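You operate a simulated robot arm through the tools that you are given. There is no shell and no other tool.

You are at the controls of a simulated robot arm. One attempt, no reset.

JOB
Grind three turns of fine coffee into the steel cup and set it on the grey mat.
Fine: set the grind dial; spill nothing.

The check looks at the end state, three seconds after you hand in, the way a careful person would. Anything else that was tipped, shoved, dropped, spilled or broken makes it a failure.

ROBOT AND FRAMES
A 7-joint arm with a two-finger parallel gripper, fixed in place. Base frame: the origin is at the foot of the arm, x ahead of it, y to its left, z up; the work surface is at about z = 0. Readings come in cm, degrees, newtons and seconds.
With the tool pointing down near the work surface it reaches from about 26 to 68 cm from the base axis. Its first joint turns from -166.0 to 166.0 degrees. Payload 2.5 kg.
The tool frame sits at the grasp point between the pads (the TCP): z along the fingers, y along the line on which they close. The tips reach 3 cm beyond it. Largest opening 9.4 cm; finger width 2.8, thickness 1; the body of the gripper, 5 by 9.6 cm, starts 5.5 cm behind the TCP.
Orientation is told as [roll, pitch, yaw] about the base's x, y, z axes, in that order, counted from this pose: with the fingers straight down and closing along the base's y, the tool's x points along the base's -x, its y along +y and its z along -z.

CONTROLS
- The arm moves only by the tool step_arm. Its argument "plan" is a list of rows, each an object of numbers (a shift or turn left out is 0, a gripper value left out holds the last): "x", "y", "z": the shift along the tool's x, y, z in cm; "rx", "ry", "rz": the turn, a rotation vector about the tool's x, y, z in rad. In form: [{"x": .., "y": .., "z": .., "rx": .., "ry": .., "rz": ..}, ...]. A call has 1 to 20 rows; each row is the pose to reach, as a shift and turn from the pose commanded when the call began, along the tool's axes at that moment. "gripper" is the finger opening in cm, from 0 to 9.4, set as the call begins (left out, the last holds). Rows are played at 5 a second. More than 5 cm and 8.6 degrees between two rows, or a gripper value outside its range, and nothing of the call is played. A pose out of reach is approached as far as the arm can. The call stops where the force on the tool passes 90 N (or 10 N more than at its start, if that is more) or the arm is blocked; 0.2 s more then pass. The fingers move at their own pace (about 7.2 cm/s each) and stop on an object; they squeeze with about 41 N. The grip force told is the motor's: it shows also when the fingers shut on nothing. Time passes only in rows, and 0.2 s behind the last, so rows that repeat a pose let the fingers close. The reply holds the time, the measured pose of the TCP, the force on the tool along the base axes, the opening and the grip force, in the units named above and with some noise, with the torque about the TCP (base axes, N m) and any sound that the robot's microphone picked up.
- Cameras (640 x 400 px; columns grow to the right, rows downward): "scene" is fixed at [22.31, -50.68, 66.87]; the picture's right is [0.51, -0.86, 0.00], its down [-0.82, -0.49, -0.30] and it looks along [0.25, 0.15, -0.96] (base axes); focal length 365 px, centre (320, 200). "wrist" rides on the gripper at [7.6, 1.4, -10.3] in the tool frame; the picture's right is [-0.18, 0.98, 0.00], its down [-0.75, -0.14, -0.64] and it looks along [-0.63, -0.12, 0.77] (tool axes); focal length 243 px, centre (320, 200). There is no depth. A picture from a camera that has moved, and an enlarged one, comes with that camera's place and axes in the base frame and with its lens. The place of the scene camera against the robot may be out by one fixed shift of up to 1.2 cm in any direction.
- snapshot(camera): a new picture of that camera. No time passes.
- inspect(camera, box): a new picture of the part [left, top, right, bottom] of that camera's present view, enlarged. No time passes.
- hand_in(): hands the job in; it is judged then, once.

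Places have to be worked out from the pictures, the camera data and where the tool is seen. Open the gripper and draw the arm clear of the work before you hand the job in, unless the task says otherwise.

The tools are called after "Emit:" as a command line: name --argument value ..., lists and objects as JSON in quotes. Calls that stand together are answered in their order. step_arm: Moves the arm, as the interface text tells. Its arguments: {"type":"object","properties":{"plan":{"type":"array","items":{"type":"object","properties":{"x":{"type":"number"},"y":{"type":"number"},"z":{"type":"number"},"rx":{"type":"number"},"ry":{"type":"number"},"rz":{"type":"number"}}}},"gripper":{"type":"number"}},"required":["plan"]} The other tools are called the same way: snapshot (camera) takes a picture; inspect (camera, box) takes an enlarged picture of a part of a camera's view; hand_in () hands the job in.

At the start:

```text
time_s: 0.0
tool_pos: [29.14, -32.63, 34.78]
orientation: [0.0, 0.1, -0.1]
wrist_force: [-0.4, 0.1, 0.3]
wrist_torque: [0.02, 0.04, -0.02]
finger_gap: 9.41
gripper_force: 0.2
```

scene: 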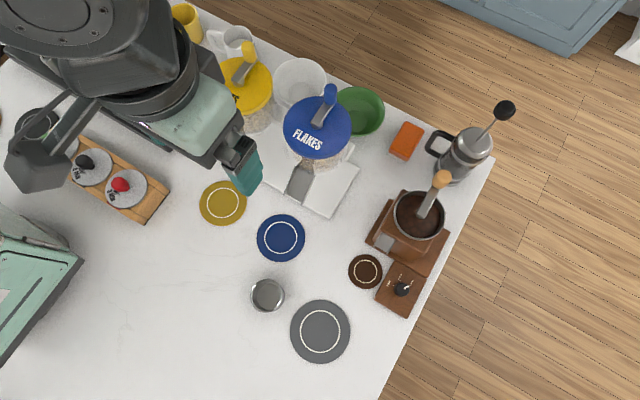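
wrist: 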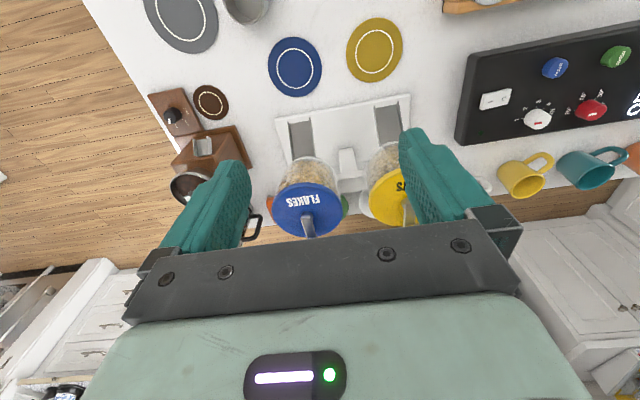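

The pictures show a coffee grinder with a crank at the right, a dial box beside it, a brown mat below its spout, a steel cup and a grey mat. I'll enlarge these parts first.

Emit:
inspect --camera "scene" --box '[330, 80, 530, 330]'

Emit:
inspect --camera "wrist" --box '[120, 60, 300, 240]'

Emit:
inspect --camera "scene" --box '[220, 250, 440, 380]'

Emit:
inspect --camera "scene" --box '[360, 240, 440, 330]'

```text
1.60 times, centred on (430, 205) of scene
camera zoom: at [22.31, -50.68, 66.87], right [0.51, -0.86, 0.0], down [-0.82, -0.49, -0.3], along [0.25, 0.15, -0.96], focal length 585 px, centre (144, 192)
```

zoom: 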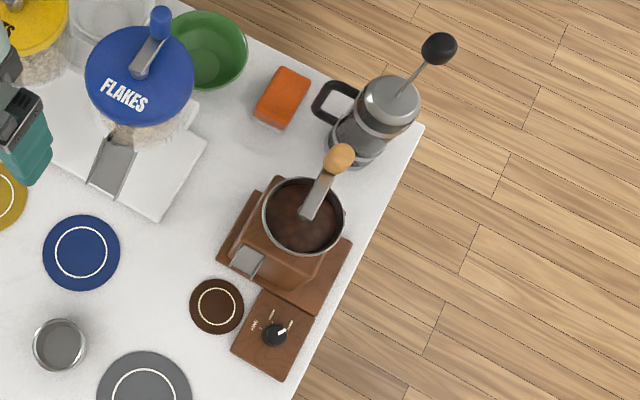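

```text
2.22 times, centred on (210, 150) of wrist
camera zoom: at [21.34, -31.2, 45.13], right [0.18, 0.98, 0.0], down [0.75, -0.14, 0.64], along [0.63, -0.12, -0.77], focal length 539 px, centre (564, 311)
```

zoom: 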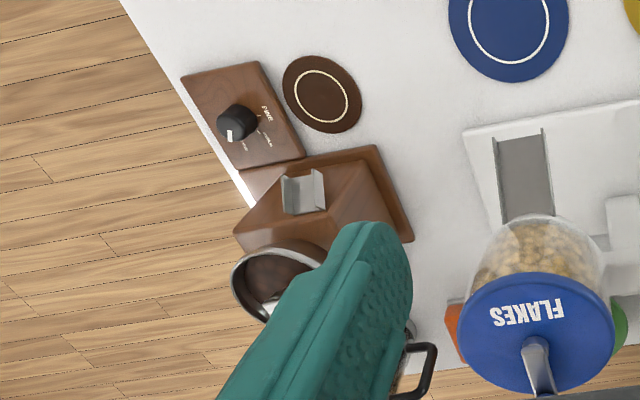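

```text
2.91 times, centred on (330, 315) of scene
camera zoom: at [22.31, -50.68, 66.87], right [0.51, -0.86, 0.0], down [-0.82, -0.49, -0.3], along [0.25, 0.15, -0.96], focal length 1063 px, centre (291, -134)
```

zoom: 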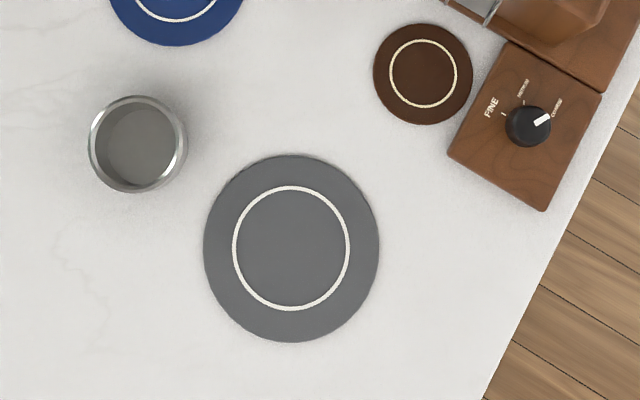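

```text
4.44 times, centred on (400, 285) of scene
camera zoom: at [22.31, -50.68, 66.87], right [0.51, -0.86, 0.0], down [-0.82, -0.49, -0.3], along [0.25, 0.15, -0.96], focal length 1624 px, centre (-36, -178)
```

zoom: 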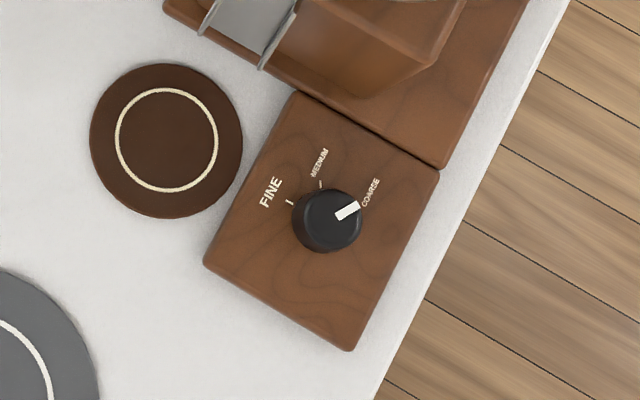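

The dial points at COARSE, the spout empties over the brown coaster, and the cup stands near (20,-41). I'll swing the wrist round to face the grinder so I can place things better.

Emit:
step_arm --plan '[{"x": 0.5, "y": -0.5, "z": -0.7, "rz": 0.136}, {"x": 1, "y": -1, "z": -1.4, "rz": 0.272}, {"x": 1.5, "y": -1.5, "z": -2.1, "rz": 0.408}, {"x": 2, "y": -2, "z": -2.8, "rz": 0.544}, {"x": 2.5, "y": -2.5, "z": -3.5, "rz": 0.68}, {"x": 3, "y": -3, "z": -4.2, "rz": 0.816}, {"x": 3.5, "y": -3.5, "z": -5, "rz": 0.951}, {"x": 3.5, "y": -3.5, "z": -5, "rz": 0.951}]'

Emit:
snapshot --camera "wrist"

Emit:
snapshot --camera "scene"

```text
time_s: 1.8
tool_pos: [25.45, -36.06, 39.95]
orientation: [0.0, 0.0, -54.6]
wrist_force: [-0.5, 0.0, -0.8]
wrist_torque: [0.04, 0.0, 0.03]
finger_gap: 9.39
gripper_force: 0.0
```

```text
taken
camera wrist: at [22.25, -29.05, 50.19], right [0.91, 0.42, 0.0], down [0.32, -0.7, 0.64], along [0.27, -0.58, -0.77], focal length 243 px, centre (320, 200)
```

wrist: 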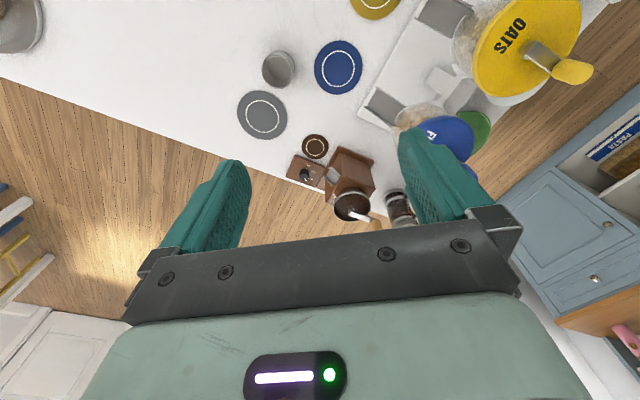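

```text
taken
```

scene: 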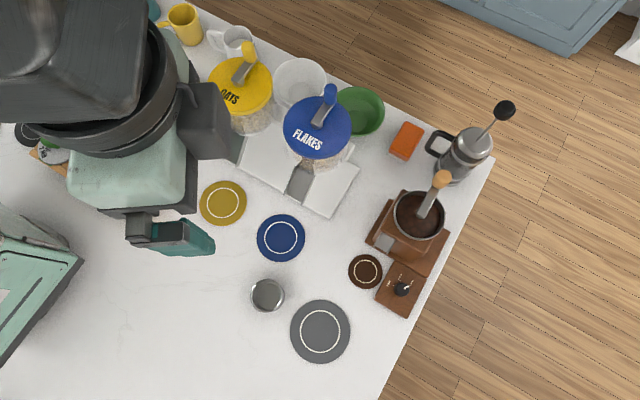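

Now the grinder is between the fingers in the wrist view; I enlarge it for triangulation.

Emit:
inspect --camera "wrist" --box '[230, 80, 430, 240]'

Emit:
inspect --camera "wrist" --box '[280, 125, 400, 240]'

Emit:
inspect --camera "scene" --box '[340, 150, 480, 260]'

```text
2.50 times, centred on (330, 160) of wrist
camera zoom: at [22.25, -29.05, 50.19], right [0.91, 0.42, 0.0], down [0.32, -0.7, 0.64], along [0.27, -0.58, -0.77], focal length 606 px, centre (295, 300)
```

zoom: 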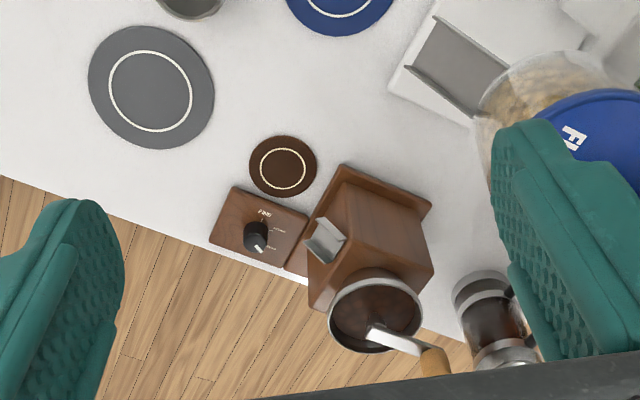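

```text
3.48 times, centred on (340, 182) of wrist
camera zoom: at [22.25, -29.05, 50.19], right [0.91, 0.42, 0.0], down [0.32, -0.7, 0.64], along [0.27, -0.58, -0.77], focal length 844 px, centre (250, 261)
```

zoom: 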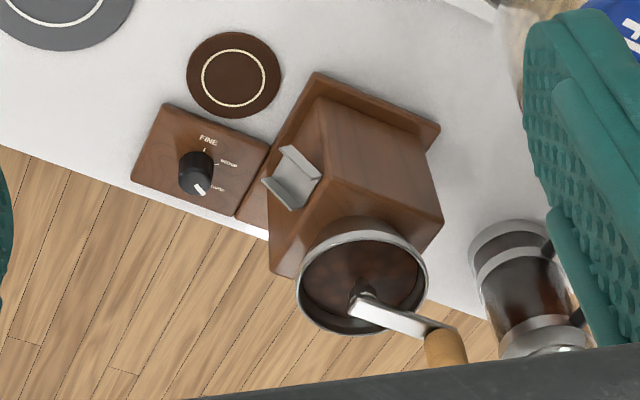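

```text
3.64 times, centred on (410, 205) of scene
camera zoom: at [22.31, -50.68, 66.87], right [0.51, -0.86, 0.0], down [-0.82, -0.49, -0.3], along [0.25, 0.15, -0.96], focal length 1328 px, centre (-7, 182)
```

zoom: 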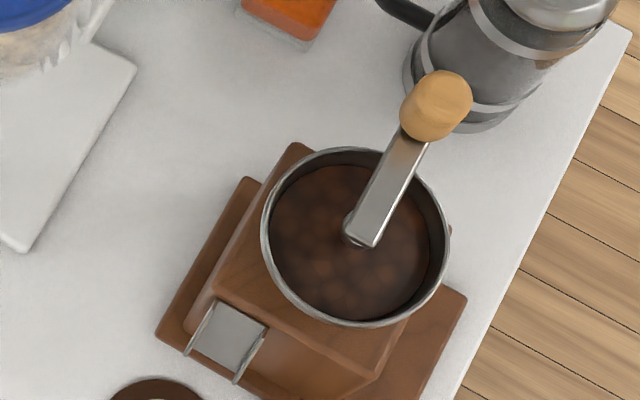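

From the two views I judge the coaster at (32.2,-53.1), the grey mat at (19.3,-51.2), the dial at (32.5,-59.6, top z≈4), the crank axis at (40.9,-55.3), and the chute mouth near (34.9,-53.1,8.6). The scene camera seems shifted by about (-0.5,+0.95). Next I hover over the dial for a closer look.

Emit:
step_arm --plan '[{"x": -2.32, "y": -0.79, "z": 2.0, "rz": -0.09}, {"x": -4.65, "y": -1.57, "z": 4.0, "rz": -0.18}, {"x": -6.97, "y": -2.36, "z": 6.0, "rz": -0.27}, {"x": -9.29, "y": -3.14, "z": 8.0, "rz": -0.36}, {"x": -11.6, "y": -3.93, "z": 10.0, "rz": -0.45}, {"x": -13.9, "y": -4.71, "z": 12.0, "rz": -0.54}, {"x": -16.3, "y": -5.5, "z": 14.0, "rz": -0.63}, {"x": -18.6, "y": -6.28, "z": 16.0, "rz": -0.72}, {"x": -20.9, "y": -7.07, "z": 18.0, "rz": -0.81}, {"x": -23.23, "y": -7.85, "z": 19.95, "rz": -0.9}, {"x": -23.23, "y": -7.85, "z": 19.95, "rz": -0.9}]' --gripper 5

Emit:
snapshot --camera "wrist"

Emit:
snapshot --camera "scene"

```text
time_s: 4.2
tool_pos: [32.59, -59.64, 20.11]
orientation: [0.0, 0.0, -2.9]
wrist_force: [-0.7, 0.1, -0.6]
wrist_torque: [-0.01, 0.0, -0.02]
finger_gap: 5.04
gripper_force: 0.0
```

```text
taken
camera wrist: at [24.98, -57.93, 30.3], right [0.23, 0.97, 0.0], down [0.75, -0.18, 0.64], along [0.62, -0.15, -0.77], focal length 243 px, centre (320, 200)
```

wrist: 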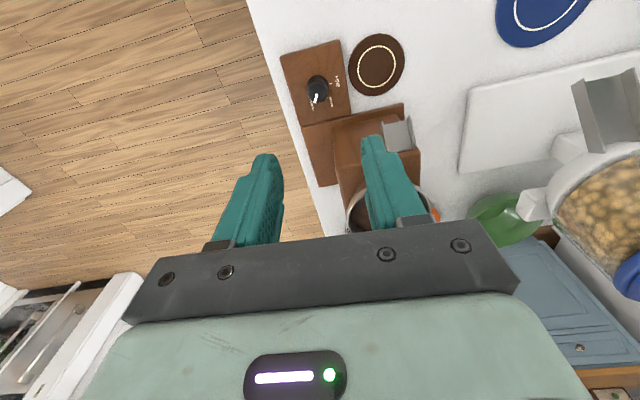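

```text
taken
```

scene: 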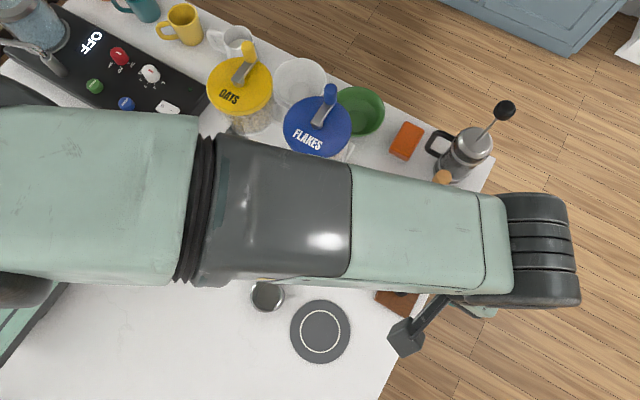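

The arm reached the hover pose. I enlarge the dial in the wrist view to check its place and pointer.

Emit:
inspect --camera "wrist" --box '[270, 20, 430, 130]'

Emit:
inspect --camera "wrist" --box '[290, 60, 350, 115]'

Emit:
inspect --camera "wrist" --box '[300, 90, 460, 230]'

```text
3.64 times, centred on (350, 75) of wrist
camera zoom: at [24.98, -57.93, 30.3], right [0.23, 0.97, 0.0], down [0.75, -0.18, 0.64], along [0.62, -0.15, -0.77], focal length 882 px, centre (211, 654)
```

zoom: 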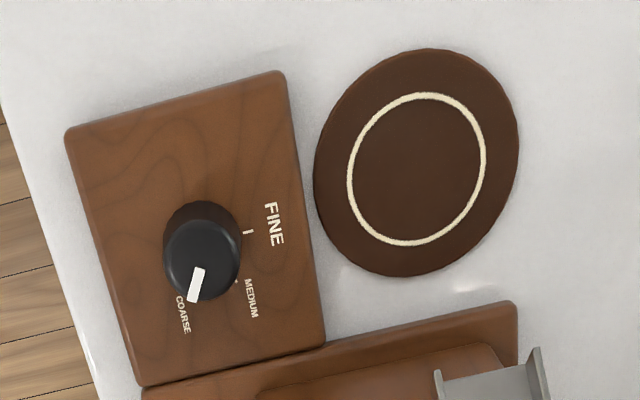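

```text
7.27 times, centred on (320, 88) of wrist
camera zoom: at [24.98, -57.93, 30.3], right [0.23, 0.97, 0.0], down [0.75, -0.18, 0.64], along [0.62, -0.15, -0.77], focal length 1764 px, centre (320, 1018)
```

zoom: 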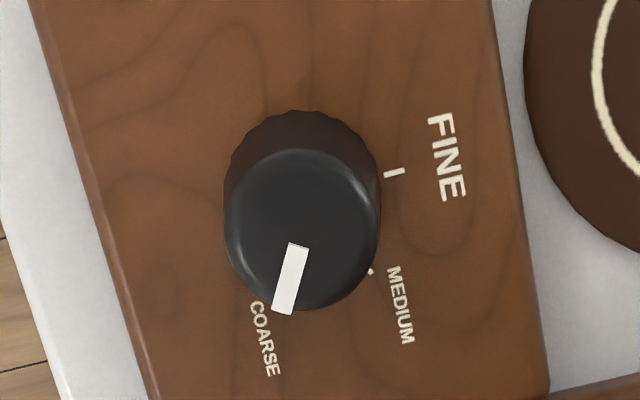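

```text
2.86 times, centred on (380, 160) of wrist
camera zoom: at [24.98, -57.93, 30.3], right [0.23, 0.97, 0.0], down [0.75, -0.18, 0.64], along [0.62, -0.15, -0.77], focal length 693 px, centre (149, 314)
```

zoom: 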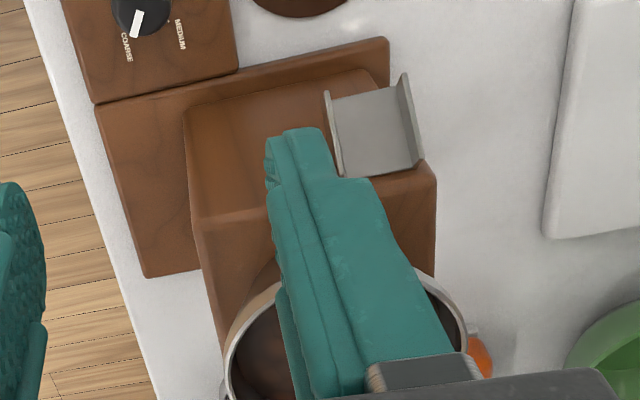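

The dial knob's top centre reads about (32.25,-59.9), z≈1.7–3.65, with a diameter of about 2.2 cm. Its pointer is at about -27° and the FINE tick at about +87°, so it has to turn roughly 115° counter-clockwise. I descend partway and check alignment.

Emit:
step_arm --plan '[{"x": 0.11, "y": -0.09, "z": 3.5}, {"x": 0.22, "y": -0.18, "z": 7}, {"x": 0.33, "y": -0.28, "z": 10}, {"x": 0.33, "y": -0.28, "z": 12}, {"x": 0.33, "y": -0.28, "z": 12}]' --gripper 4.5

Emit:
inspect --camera "wrist" --box '[220, 60, 420, 200]'

```text
time_s: 5.4
tool_pos: [32.5, -59.78, 7.84]
orientation: [0.0, 0.1, -3.0]
wrist_force: [0.7, -0.5, -0.4]
wrist_torque: [0.01, 0.02, 0.01]
finger_gap: 4.49
gripper_force: 0.2
```

```text
2.86 times, centred on (320, 130) of wrist
camera zoom: at [24.99, -58.0, 18.24], right [0.23, 0.97, 0.0], down [0.75, -0.18, 0.64], along [0.62, -0.15, -0.77], focal length 693 px, centre (320, 400)
```

zoom: 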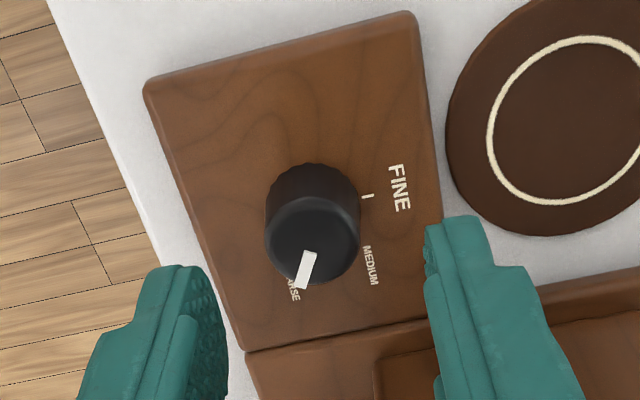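

The knob sits between the fingers, slightly to the robot side. I fine-adjust, lower the tips to around z≈1.9 and close on it.

Emit:
step_arm --plan '[{"x": 0.2, "y": -0.1, "z": 1}, {"x": 0.2, "y": -0.1, "z": 2}, {"x": 0.2, "y": -0.1, "z": 2.9}, {"x": 0.2, "y": -0.1, "z": 2.9}]'

Emit:
inspect --camera "wrist" --box '[220, 80, 420, 220]'

```text
time_s: 6.4
tool_pos: [32.2, -59.99, 4.86]
orientation: [0.0, -0.1, -2.9]
wrist_force: [0.0, 0.5, 0.7]
wrist_torque: [0.01, -0.03, 0.01]
finger_gap: 4.49
gripper_force: 0.1
```

```text
2.86 times, centred on (320, 150) of wrist
camera zoom: at [24.57, -58.19, 15.25], right [0.23, 0.97, 0.0], down [0.75, -0.18, 0.64], along [0.62, -0.15, -0.77], focal length 693 px, centre (320, 343)
```

zoom: 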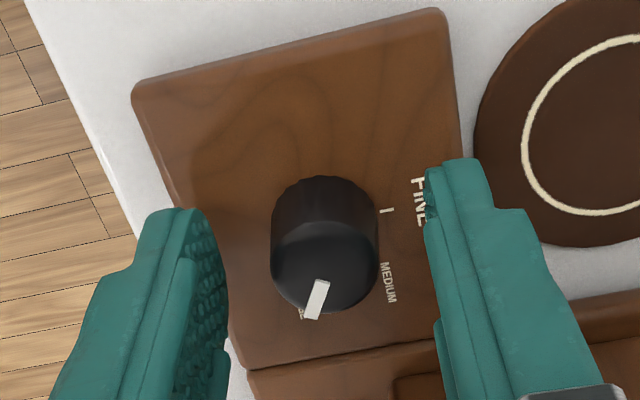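

The knob is centred between the pads; I close on it.

Emit:
step_arm --plan '[{"z": 0}, {"z": 0}, {"z": 0}, {"z": 0}]' --gripper 0

```text
time_s: 7.4
tool_pos: [32.13, -60.14, 4.8]
orientation: [-0.1, 0.0, -2.9]
wrist_force: [-1.2, 6.3, 2.6]
wrist_torque: [0.19, 0.0, 0.02]
finger_gap: 2.3
gripper_force: 45.5
```

Gripped at 2.3 cm. I turn the first 58° counter-clockwise.

Emit:
step_arm --plan '[{"rz": -0.127}, {"rz": -0.254}, {"rz": -0.381}, {"rz": -0.508}, {"rz": -0.635}, {"rz": -0.762}, {"rz": -0.889}, {"rz": -1.012}, {"rz": -1.012}]'

Emit:
inspect --camera "wrist" --box '[220, 80, 420, 220]'

```text
time_s: 9.4
tool_pos: [32.41, -59.93, 4.98]
orientation: [-0.7, 0.1, 55.1]
wrist_force: [34.5, -28.0, -15.8]
wrist_torque: [-0.47, -1.19, -0.05]
finger_gap: 2.24
gripper_force: 44.7
```

```text
2.86 times, centred on (320, 150) of wrist
camera zoom: at [26.72, -65.39, 15.41], right [-0.7, 0.71, -0.01], down [0.54, 0.54, 0.64], along [0.46, 0.44, -0.77], focal length 693 px, centre (320, 343)
```

zoom: 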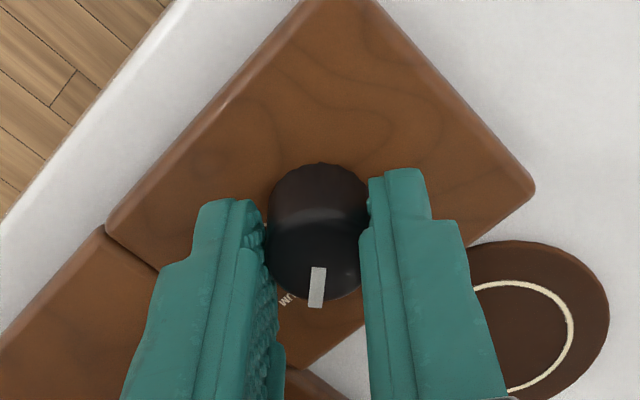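

The pointer turned with the gripper to about MEDIUM. I release so the side force relaxes, and then regrasp.

Emit:
step_arm --plan '[{"rz": -1e-06}, {"rz": 0}, {"rz": 0}]' --gripper 4.5

Emit:
inspect --camera "wrist" --box '[220, 80, 420, 220]'

```text
time_s: 10.2
tool_pos: [31.99, -59.95, 4.9]
orientation: [0.1, 0.0, 55.0]
wrist_force: [0.3, -0.7, 0.0]
wrist_torque: [0.02, -0.02, 0.0]
finger_gap: 4.51
gripper_force: 0.1
```

```text
2.86 times, centred on (320, 150) of wrist
camera zoom: at [26.43, -65.32, 15.3], right [-0.7, 0.71, 0.0], down [0.55, 0.54, 0.64], along [0.46, 0.45, -0.77], focal length 693 px, centre (320, 343)
```

zoom: 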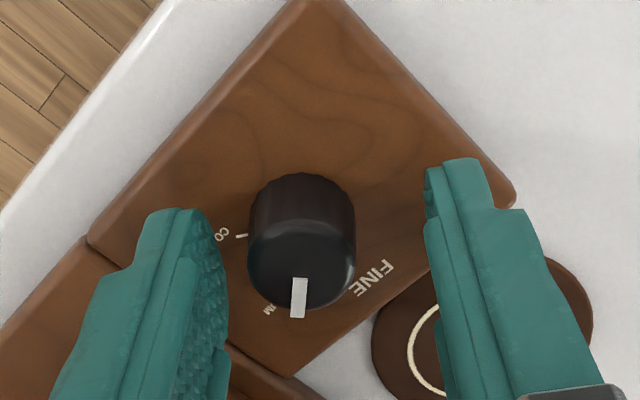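

The knob axis now reads (32.33,-60.0), and the pointer is a little past MEDIUM at about 40°. With the fingers open I turn back to yaw 0 and re-centre on the knob axis.

Emit:
step_arm --plan '[{"x": -0.15, "y": -0.31, "rz": 0.0}, {"x": -0.15, "y": -0.31, "rz": 0.14}, {"x": -0.15, "y": -0.31, "rz": 0.28}, {"x": -0.15, "y": -0.31, "rz": 0.42}, {"x": -0.15, "y": -0.31, "rz": 0.56}, {"x": -0.15, "y": -0.31, "rz": 0.7}, {"x": -0.15, "y": -0.31, "rz": 0.84}, {"x": -0.15, "y": -0.31, "rz": 0.96}, {"x": -0.15, "y": -0.31, "rz": 0.96}]'

Emit:
inspect --camera "wrist" --box '[220, 80, 420, 220]'

```text
time_s: 12.2
tool_pos: [32.42, -60.1, 4.97]
orientation: [0.0, 0.0, 0.0]
wrist_force: [0.5, 0.5, 1.2]
wrist_torque: [0.01, -0.04, 0.02]
finger_gap: 4.5
gripper_force: 0.1
```

```text
2.86 times, centred on (320, 150) of wrist
camera zoom: at [24.72, -58.62, 15.29], right [0.18, 0.98, 0.0], down [0.75, -0.14, 0.64], along [0.63, -0.12, -0.77], focal length 693 px, centre (320, 343)
```

zoom: 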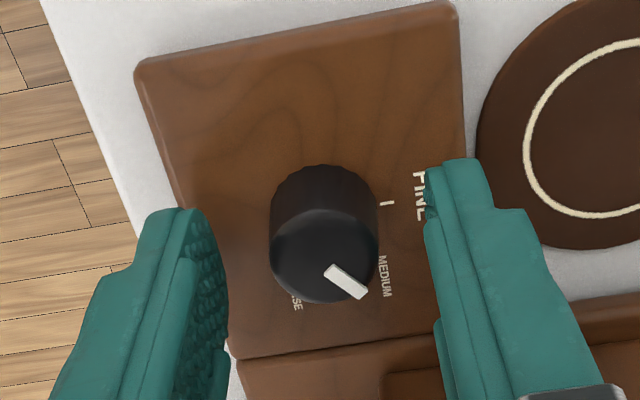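

The pointer is at about 35° and the FINE tick at about 86°. I grip again and turn about 50°.

Emit:
step_arm --plan '[{"z": 0}, {"z": 0}, {"z": 0}, {"z": 0}, {"rz": -0.125}, {"rz": -0.25}, {"rz": -0.375}, {"rz": -0.5}, {"rz": -0.625}, {"rz": -0.75}, {"rz": -0.87}, {"rz": -0.87}]' --gripper 0

Emit:
inspect --camera "wrist" --box '[220, 80, 420, 220]'

```text
time_s: 14.8
tool_pos: [32.45, -60.08, 4.99]
orientation: [-0.3, 0.1, 49.9]
wrist_force: [1.1, -9.2, -1.8]
wrist_torque: [-0.02, -0.29, 0.0]
finger_gap: 2.26
gripper_force: 44.9
```

```text
2.86 times, centred on (320, 150) of wrist
camera zoom: at [26.36, -64.92, 15.28], right [-0.63, 0.77, 0.0], down [0.59, 0.49, 0.64], along [0.5, 0.4, -0.77], focal length 693 px, centre (320, 343)
```

zoom: 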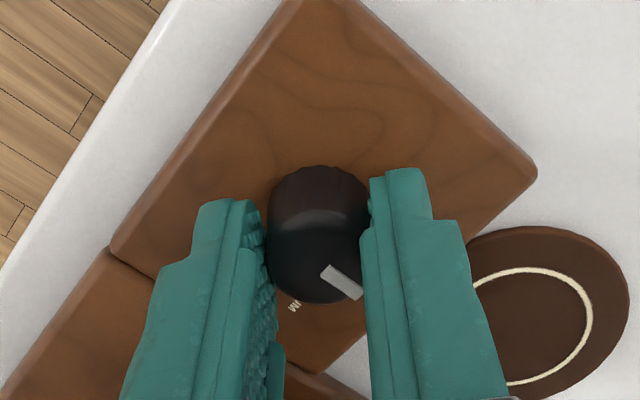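

The knob turned with the grip. I open, rise and rotate back to view the pointer against the FINE tick.

Emit:
step_arm --plan '[{"z": 0}, {"z": 0}, {"z": -1.5}, {"z": -4}, {"z": -6.5, "rz": 0.145}, {"z": -9, "rz": 0.29}, {"z": -11, "rz": 0.435}, {"z": -12, "rz": 0.58}, {"z": -12, "rz": 0.725}, {"z": -12, "rz": 0.87}, {"z": -12, "rz": 0.87}]' --gripper 4.5

Emit:
inspect --camera "wrist" --box '[280, 50, 380, 130]'

Emit:
snapshot --camera "wrist"

```text
time_s: 17.2
tool_pos: [32.48, -59.98, 16.86]
orientation: [0.0, -0.1, -0.1]
wrist_force: [-0.3, 0.4, -0.9]
wrist_torque: [-0.01, 0.02, -0.02]
finger_gap: 4.5
gripper_force: 0.1
```

```text
5.00 times, centred on (330, 90) of wrist
camera zoom: at [24.76, -58.56, 27.22], right [0.19, 0.98, 0.0], down [0.75, -0.14, 0.64], along [0.63, -0.12, -0.77], focal length 1213 px, centre (270, 750)
```

zoom: 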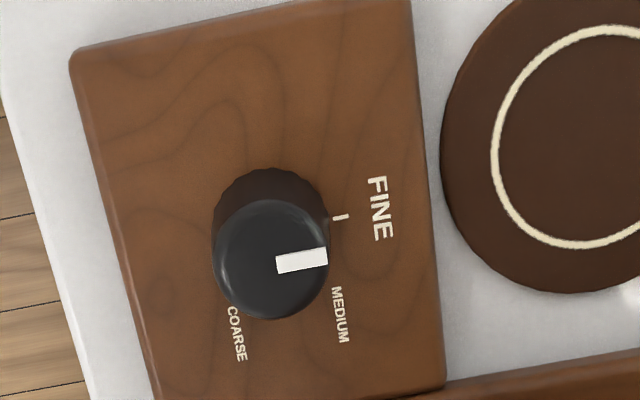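

```text
taken
camera wrist: at [24.76, -58.56, 27.22], right [0.19, 0.98, 0.0], down [0.75, -0.14, 0.64], along [0.63, -0.12, -0.77], focal length 243 px, centre (320, 200)
```

wrist: 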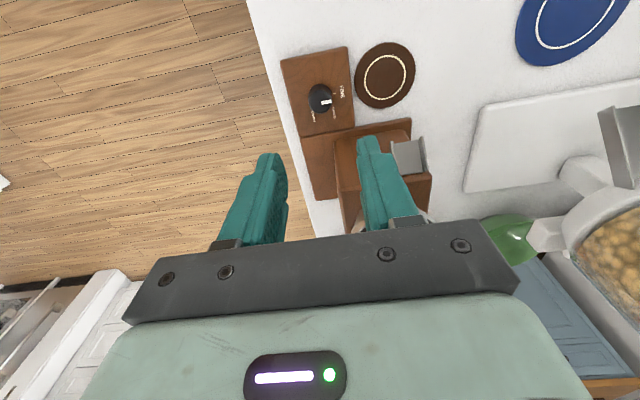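

The pointer now lines up with the FINE tick, so the dial is set. Next I move to hover over the steel cup at about (19.7,-40.6) to measure it.

Emit:
step_arm --plan '[{"x": 0.5, "y": 1, "z": -3}, {"x": 2, "y": 3.5, "z": -5}, {"x": 4, "y": 6.5, "z": -6, "rz": 0.06}, {"x": 6, "y": 9.5, "z": -6, "rz": 0.12}, {"x": 8, "y": 12.5, "z": -6, "rz": 0.18}, {"x": 10, "y": 15.5, "z": -5, "rz": 0.24}, {"x": 11.8, "y": 18, "z": -4, "rz": 0.3}, {"x": 12.78, "y": 19.38, "z": -3.1, "rz": 0.35}, {"x": 12.78, "y": 19.38, "z": -3.1, "rz": 0.35}]' --gripper 9

Emit:
snapshot --camera "wrist"

Emit:
snapshot --camera "scene"

```text
time_s: 19.2
tool_pos: [19.6, -41.0, 19.89]
orientation: [0.0, 0.1, -20.1]
wrist_force: [0.1, -0.3, 0.4]
wrist_torque: [-0.01, -0.04, -0.01]
finger_gap: 9.02
gripper_force: 0.0
```

```text
taken
camera wrist: at [12.79, -36.9, 30.26], right [0.51, 0.86, 0.0], down [0.66, -0.39, 0.64], along [0.55, -0.33, -0.77], focal length 243 px, centre (320, 200)
```

wrist: 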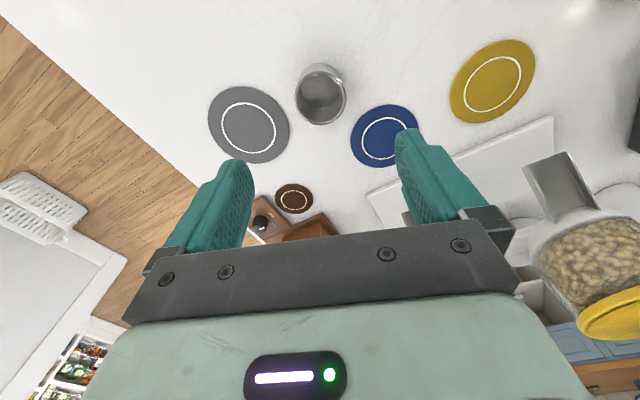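

```text
taken
```

scene: 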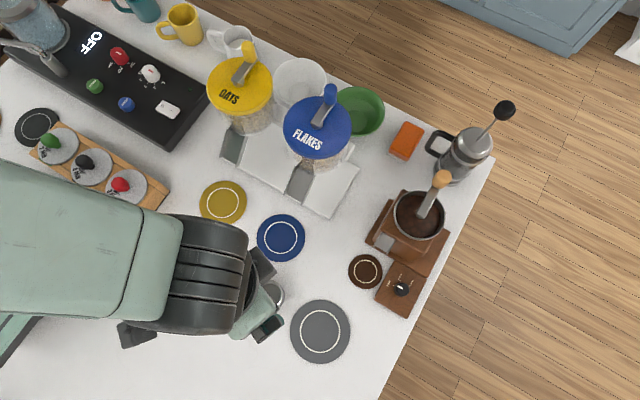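

Emit:
inspect --camera "wrist" --box '[200, 40, 420, 220]'

Emit:
inspect --camera "wrist" --box '[270, 50, 370, 140]'

```text
2.22 times, centred on (310, 130) of wrist
camera zoom: at [12.79, -36.9, 30.26], right [0.51, 0.86, 0.0], down [0.66, -0.39, 0.64], along [0.55, -0.33, -0.77], focal length 539 px, centre (342, 356)
```

zoom: 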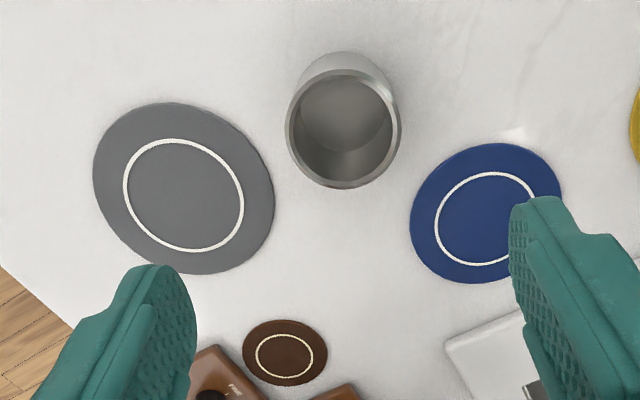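

```text
4.44 times, centred on (320, 95) of wrist
camera zoom: at [12.79, -36.9, 30.26], right [0.51, 0.86, 0.0], down [0.66, -0.39, 0.64], along [0.55, -0.33, -0.77], focal length 1078 px, centre (320, 667)
```

zoom: 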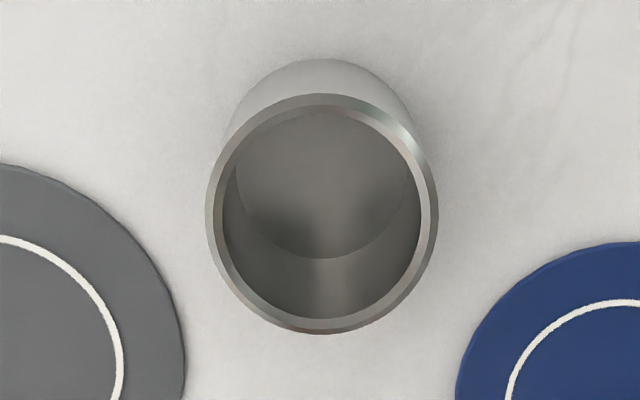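

The cup's axis reads (19.55,-40.87), with a rim radius of about 2.7 and a height of about 4.8 cm. I tilt the tool about 23° so the hand leans back from the grinder when I place the cup, and I lower to just above the rim.

Emit:
step_arm --plan '[{"x": 0.2, "y": 0.03, "z": 2, "ry": -0.13}, {"x": 0.4, "y": 0.07, "z": 4, "ry": -0.26}, {"x": 0.69, "y": 0.1, "z": 6.5, "ry": -0.4}, {"x": 0.69, "y": 0.1, "z": 9, "ry": -0.4}, {"x": 0.69, "y": 0.1, "z": 10.4, "ry": -0.4}, {"x": 0.69, "y": 0.1, "z": 10.4, "ry": -0.4}]' --gripper 8.5

Emit:
snapshot --camera "wrist"

Emit:
snapshot --camera "scene"

```text
time_s: 20.6
tool_pos: [18.95, -40.3, 9.74]
orientation: [0.0, -22.9, -20.0]
wrist_force: [0.7, -0.2, -0.3]
wrist_torque: [0.0, -0.03, 0.01]
finger_gap: 8.49
gripper_force: 0.0
```

```text
taken
camera wrist: at [9.06, -35.19, 16.27], right [0.5, 0.87, 0.07], down [0.37, -0.28, 0.89], along [0.79, -0.41, -0.46], focal length 243 px, centre (320, 200)
```

wrist: 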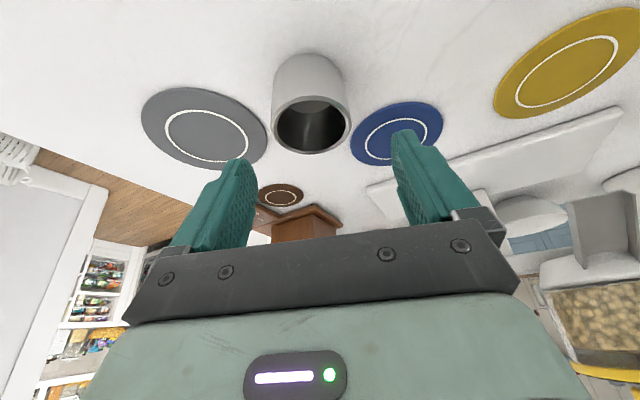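

```text
taken
```

scene: 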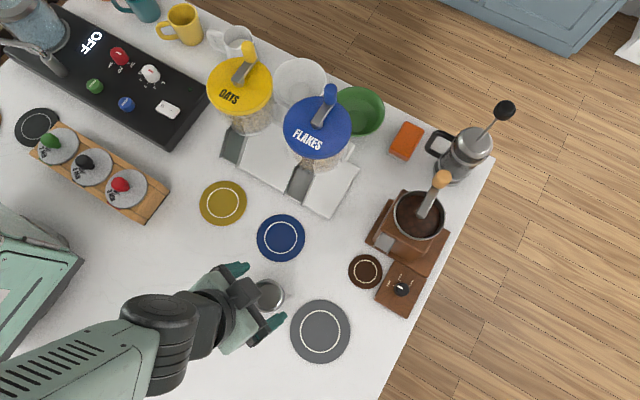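

The cup is about 0.33 cm toward the tool's -y side. I correct that and lower straight down to TCP z≈5 around the cup.

Emit:
step_arm --plan '[{"x": 0.1, "y": -0.33, "z": 0.2}, {"x": 0.6, "y": -0.33, "z": 1.5}, {"x": 1.2, "y": -0.33, "z": 3.0}, {"x": 1.75, "y": -0.33, "z": 4.4}, {"x": 1.75, "y": -0.33, "z": 4.4}]'

Emit:
snapshot --camera "wrist"

Emit:
inspect --camera "scene" --box '[200, 240, 340, 350]'

```text
time_s: 21.8
tool_pos: [19.03, -40.62, 4.82]
orientation: [0.1, -22.9, -20.0]
wrist_force: [-0.5, 0.8, -0.3]
wrist_torque: [0.03, 0.03, -0.02]
finger_gap: 8.49
gripper_force: 0.0
```

```text
taken
camera wrist: at [9.16, -35.46, 11.54], right [0.5, 0.87, 0.07], down [0.37, -0.28, 0.88], along [0.79, -0.41, -0.46], focal length 243 px, centre (320, 200)
```

wrist: 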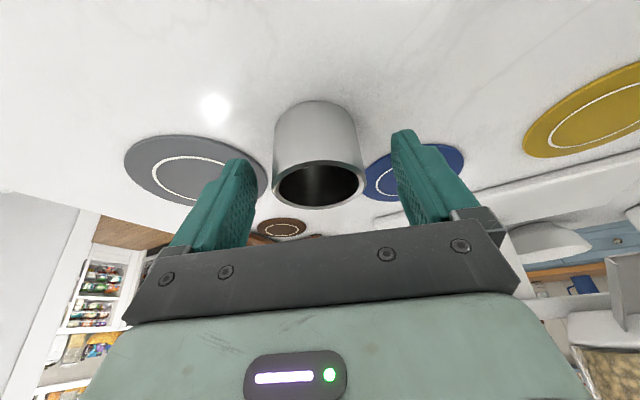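

```text
3.64 times, centred on (270, 295) of scene
camera zoom: at [22.31, -50.68, 66.87], right [0.51, -0.86, 0.0], down [-0.82, -0.49, -0.3], along [0.25, 0.15, -0.96], focal length 1328 px, centre (502, -146)
```

zoom: 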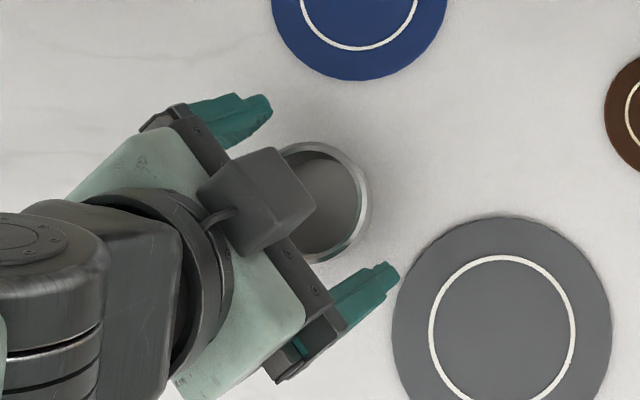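

The cup is centred between the pads. I close on it.

Emit:
step_arm --plan '[{"z": 0}, {"z": 0}, {"z": 0}, {"z": 0}, {"z": 0}]' --gripper 0

Emit:
snapshot --camera "wrist"

```text
time_s: 23.0
tool_pos: [19.12, -40.6, 4.99]
orientation: [0.1, -22.8, -20.1]
wrist_force: [-0.4, 0.5, 1.3]
wrist_torque: [0.0, -0.01, -0.04]
finger_gap: 5.12
gripper_force: 40.4
```

```text
taken
camera wrist: at [9.16, -35.46, 11.56], right [0.5, 0.87, 0.07], down [0.37, -0.28, 0.88], along [0.79, -0.41, -0.46], focal length 243 px, centre (320, 200)
```

wrist: 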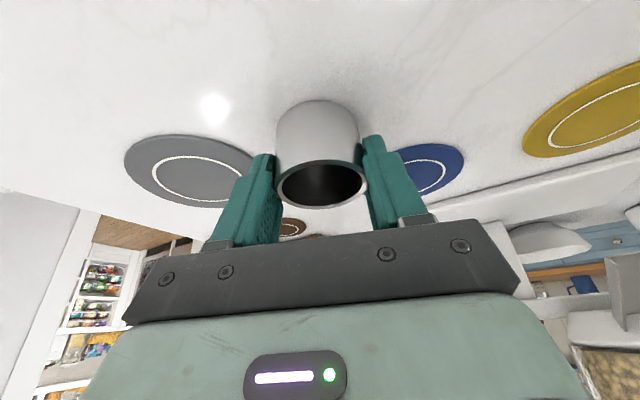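

The cup is held at 5.12 cm. I lift it 7 cm, carry it to just in front of the coaster, and lower it to slide-in height.

Emit:
step_arm --plan '[{"x": -0.6, "z": -1.4}, {"x": -1.5, "z": -3.6}, {"x": -2.72, "z": -6.45}, {"x": -4.95, "y": -1.72, "z": -5.5}, {"x": -7.18, "y": -3.44, "z": -4.56}, {"x": -9.42, "y": -5.17, "z": -3.61}, {"x": -11.65, "y": -6.89, "z": -2.67}, {"x": -13.88, "y": -8.61, "z": -1.73}, {"x": -13.88, "y": -8.61, "z": -1.73}]'

Emit:
snapshot --camera "wrist"

Emit:
snapshot --camera "scene"

```text
time_s: 25.0
tool_pos: [27.99, -52.96, 11.74]
orientation: [0.1, -22.8, -20.0]
wrist_force: [0.7, -0.4, -0.8]
wrist_torque: [0.02, 0.0, 0.0]
finger_gap: 5.12
gripper_force: 40.7
```

```text
taken
camera wrist: at [18.0, -47.94, 18.44], right [0.5, 0.87, 0.07], down [0.37, -0.29, 0.88], along [0.79, -0.41, -0.46], focal length 243 px, centre (320, 200)
```

wrist: 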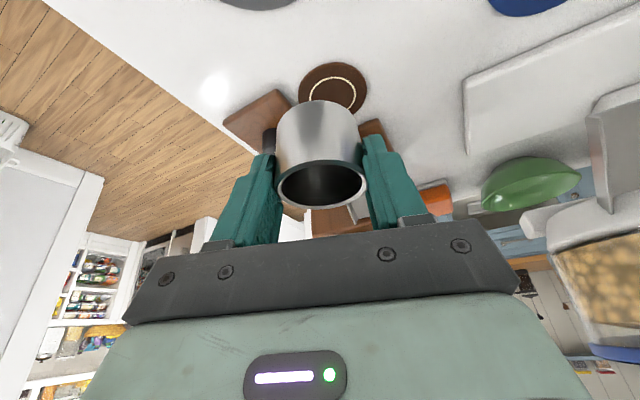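

```text
taken
```

scene: 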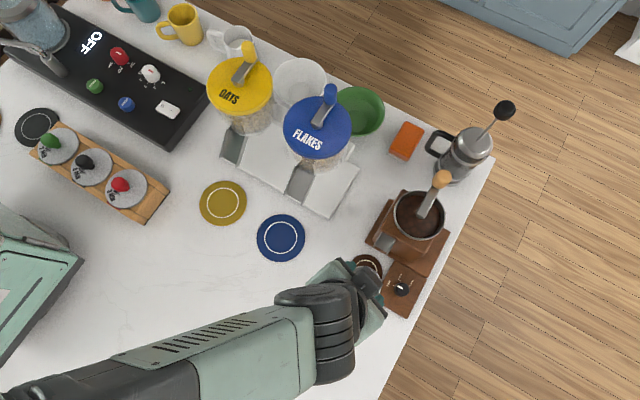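

The cup hangs level in front of the coaster. I lower it so the rim will pass under the chute, then look again.

Emit:
step_arm --plan '[{"x": 0.9, "y": 0.1, "z": 2.1}, {"x": 1.7, "y": 0.27, "z": 4.1}, {"x": 2.13, "y": 0.27, "z": 5.07}, {"x": 2.13, "y": 0.27, "z": 5.07}]'

Emit:
snapshot --camera "wrist"

Emit:
inspect --camera "wrist" --box '[220, 90, 420, 230]'

Emit:
inspect --camera "scene" --box '[320, 200, 460, 320]'

```text
time_s: 26.0
tool_pos: [27.66, -52.54, 6.48]
orientation: [0.0, -22.9, -20.0]
wrist_force: [-0.5, 0.6, -0.5]
wrist_torque: [0.02, -0.01, 0.04]
finger_gap: 5.11
gripper_force: 41.0
```

```text
taken
camera wrist: at [17.79, -47.44, 12.91], right [0.5, 0.87, 0.07], down [0.37, -0.28, 0.89], along [0.79, -0.41, -0.46], focal length 243 px, centre (320, 200)
```

wrist: 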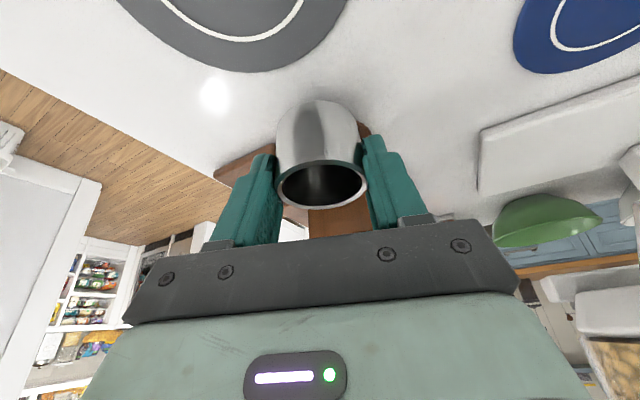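

```text
2.86 times, centred on (320, 160) of wrist
camera zoom: at [17.79, -47.44, 12.91], right [0.5, 0.87, 0.07], down [0.37, -0.28, 0.89], along [0.79, -0.41, -0.46], focal length 693 px, centre (320, 314)
```

zoom: 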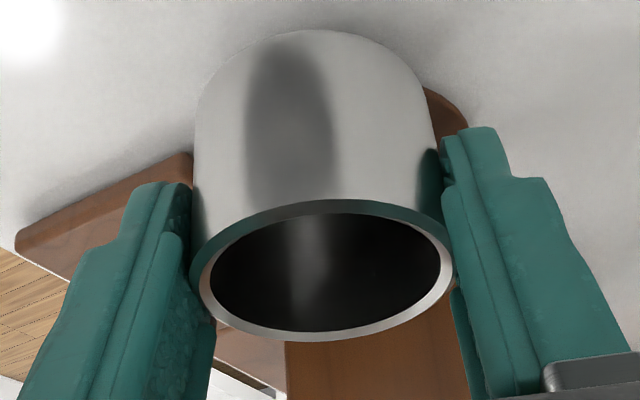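

```text
3.33 times, centred on (390, 260) of scene
camera zoom: at [22.31, -50.68, 66.87], right [0.51, -0.86, 0.0], down [-0.82, -0.49, -0.3], along [0.25, 0.15, -0.96], focal length 1218 px, centre (87, 0)
```

zoom: 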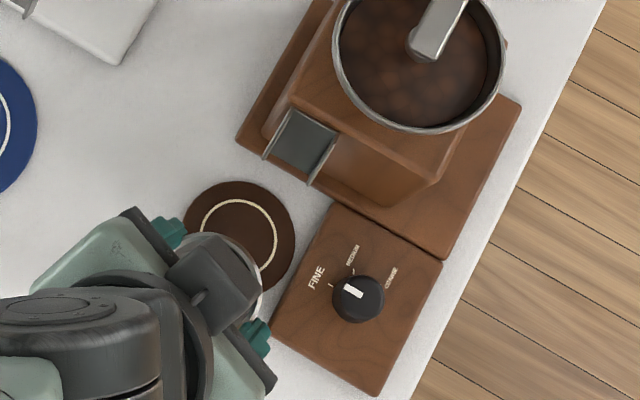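

The dial still reads FINE. Cup rim z≈6.2 is below the chute mouth at about 8.6. I slide the cup forward under the chute to (33.0,-53.1).

Emit:
step_arm --plan '[{"x": -1.06, "y": 0.35, "z": 0.45}, {"x": -2.12, "y": 0.7, "z": 0.9}, {"x": -3.19, "y": 1.06, "z": 1.35}, {"x": -4.25, "y": 1.41, "z": 1.8}, {"x": -4.25, "y": 1.41, "z": 1.8}]'

Emit:
snapshot --camera "wrist"

Emit:
inspect --camera "wrist" --box '[220, 90, 420, 230]'

Emit:
inspect --camera "scene" --box '[320, 200, 460, 320]'

```text
time_s: 27.2
tool_pos: [32.47, -52.81, 6.42]
orientation: [0.0, -22.9, -20.0]
wrist_force: [-0.6, -0.1, -0.1]
wrist_torque: [0.03, 0.02, 0.02]
finger_gap: 5.12
gripper_force: 41.0
```

```text
taken
camera wrist: at [22.54, -47.7, 13.02], right [0.5, 0.87, 0.07], down [0.37, -0.28, 0.88], along [0.79, -0.41, -0.46], focal length 243 px, centre (320, 200)
```

wrist: 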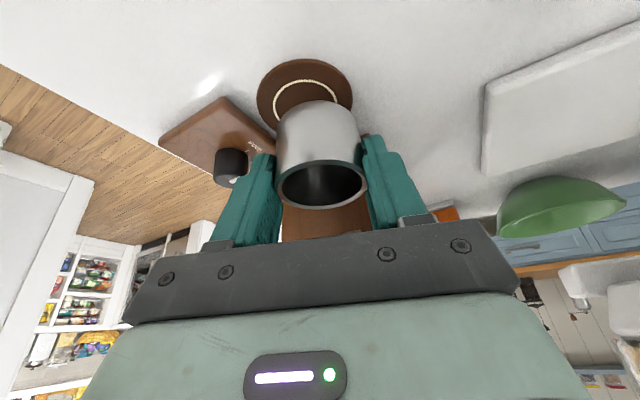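

```text
2.86 times, centred on (320, 160) of wrist
camera zoom: at [22.54, -47.7, 13.02], right [0.5, 0.87, 0.07], down [0.37, -0.28, 0.88], along [0.79, -0.41, -0.46], focal length 693 px, centre (320, 314)
```

zoom: 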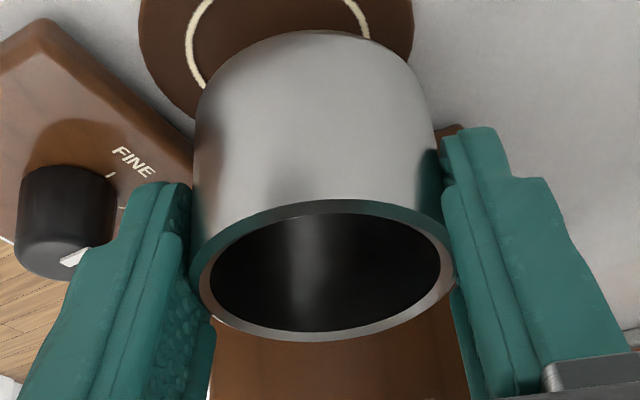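

```text
3.33 times, centred on (390, 260) of scene
camera zoom: at [22.31, -50.68, 66.87], right [0.51, -0.86, 0.0], down [-0.82, -0.49, -0.3], along [0.25, 0.15, -0.96], focal length 1218 px, centre (87, 0)
```

zoom: 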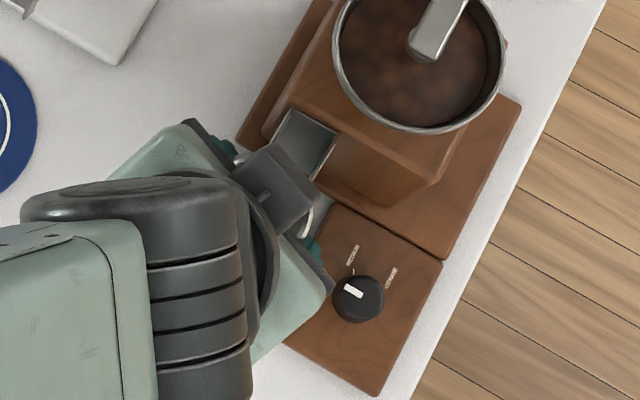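

The cup is under the chute's mouth. I lower it gently onto the coaster.

Emit:
step_arm --plan '[{"x": 0.19, "z": 0.46}, {"x": 0.33, "z": 0.78}, {"x": 0.4, "z": 0.95}, {"x": 0.4, "z": 0.95}]'

Emit:
snapshot --camera "wrist"

```text
time_s: 28.2
tool_pos: [32.43, -52.99, 5.3]
orientation: [0.0, -22.8, -20.0]
wrist_force: [0.7, 0.0, 0.1]
wrist_torque: [0.01, -0.01, 0.04]
finger_gap: 5.1
gripper_force: 40.9
```

```text
taken
camera wrist: at [22.45, -47.77, 11.87], right [0.5, 0.87, 0.07], down [0.37, -0.28, 0.88], along [0.79, -0.41, -0.46], focal length 243 px, centre (320, 200)
```

wrist: 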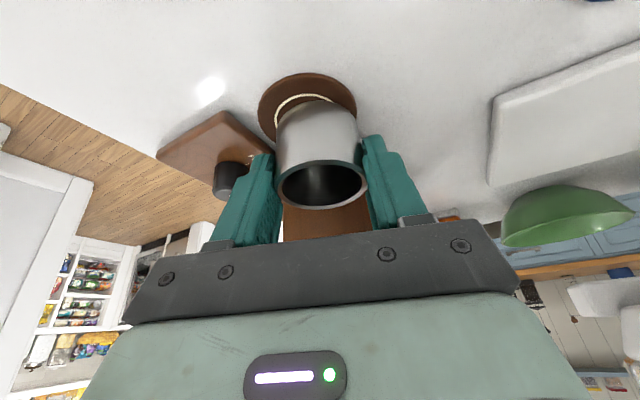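

No contact yet; the bottom should be about at coaster height. I lower by small amounts, watching the force.

Emit:
step_arm --plan '[{"x": 0.03, "z": 0.08}, {"x": 0.06, "z": 0.14}, {"x": 0.06, "z": 0.14}]'

```text
time_s: 29.0
tool_pos: [32.47, -53.04, 5.21]
orientation: [-0.1, -23.1, -19.9]
wrist_force: [-3.5, 3.6, 17.6]
wrist_torque: [0.24, 0.11, 0.04]
finger_gap: 5.12
gripper_force: 41.0
```

Contact at 17 N — the cup stands on the coaster. I ease off slightly and open the fingers just enough to let go.

Emit:
step_arm --plan '[{"x": -0.04, "z": -0.1}, {"x": -0.04, "z": -0.1}]'

Emit:
step_arm --plan '[{"z": 0}, {"z": 0}, {"z": 0}]' --gripper 6.6

Emit:
inspect --camera "wrist" --box '[200, 60, 440, 230]'

```text
time_s: 29.6
tool_pos: [32.47, -52.96, 5.25]
orientation: [0.0, -23.0, -20.0]
wrist_force: [2.0, -0.2, 4.7]
wrist_torque: [-0.01, -0.13, 0.04]
finger_gap: 5.09
gripper_force: 41.3
```

```text
time_s: 30.4
tool_pos: [32.37, -52.99, 5.27]
orientation: [0.0, -22.9, -20.0]
wrist_force: [0.3, 0.0, 0.6]
wrist_torque: [-0.01, 0.04, 0.0]
finger_gap: 6.61
gripper_force: 0.1
```

```text
2.35 times, centred on (320, 145) of wrist
camera zoom: at [22.47, -47.85, 11.84], right [0.5, 0.87, 0.07], down [0.37, -0.28, 0.88], along [0.79, -0.41, -0.46], focal length 571 px, centre (320, 329)
```

zoom: 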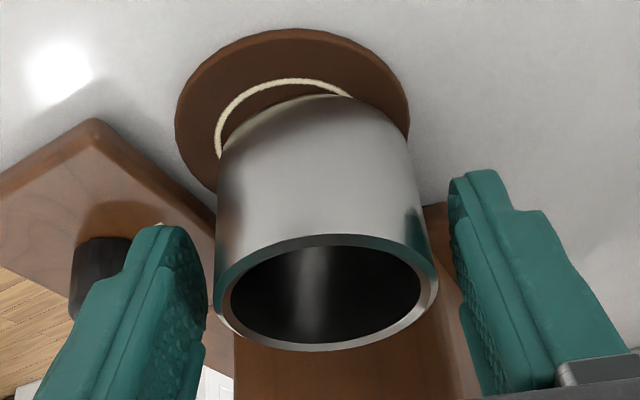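

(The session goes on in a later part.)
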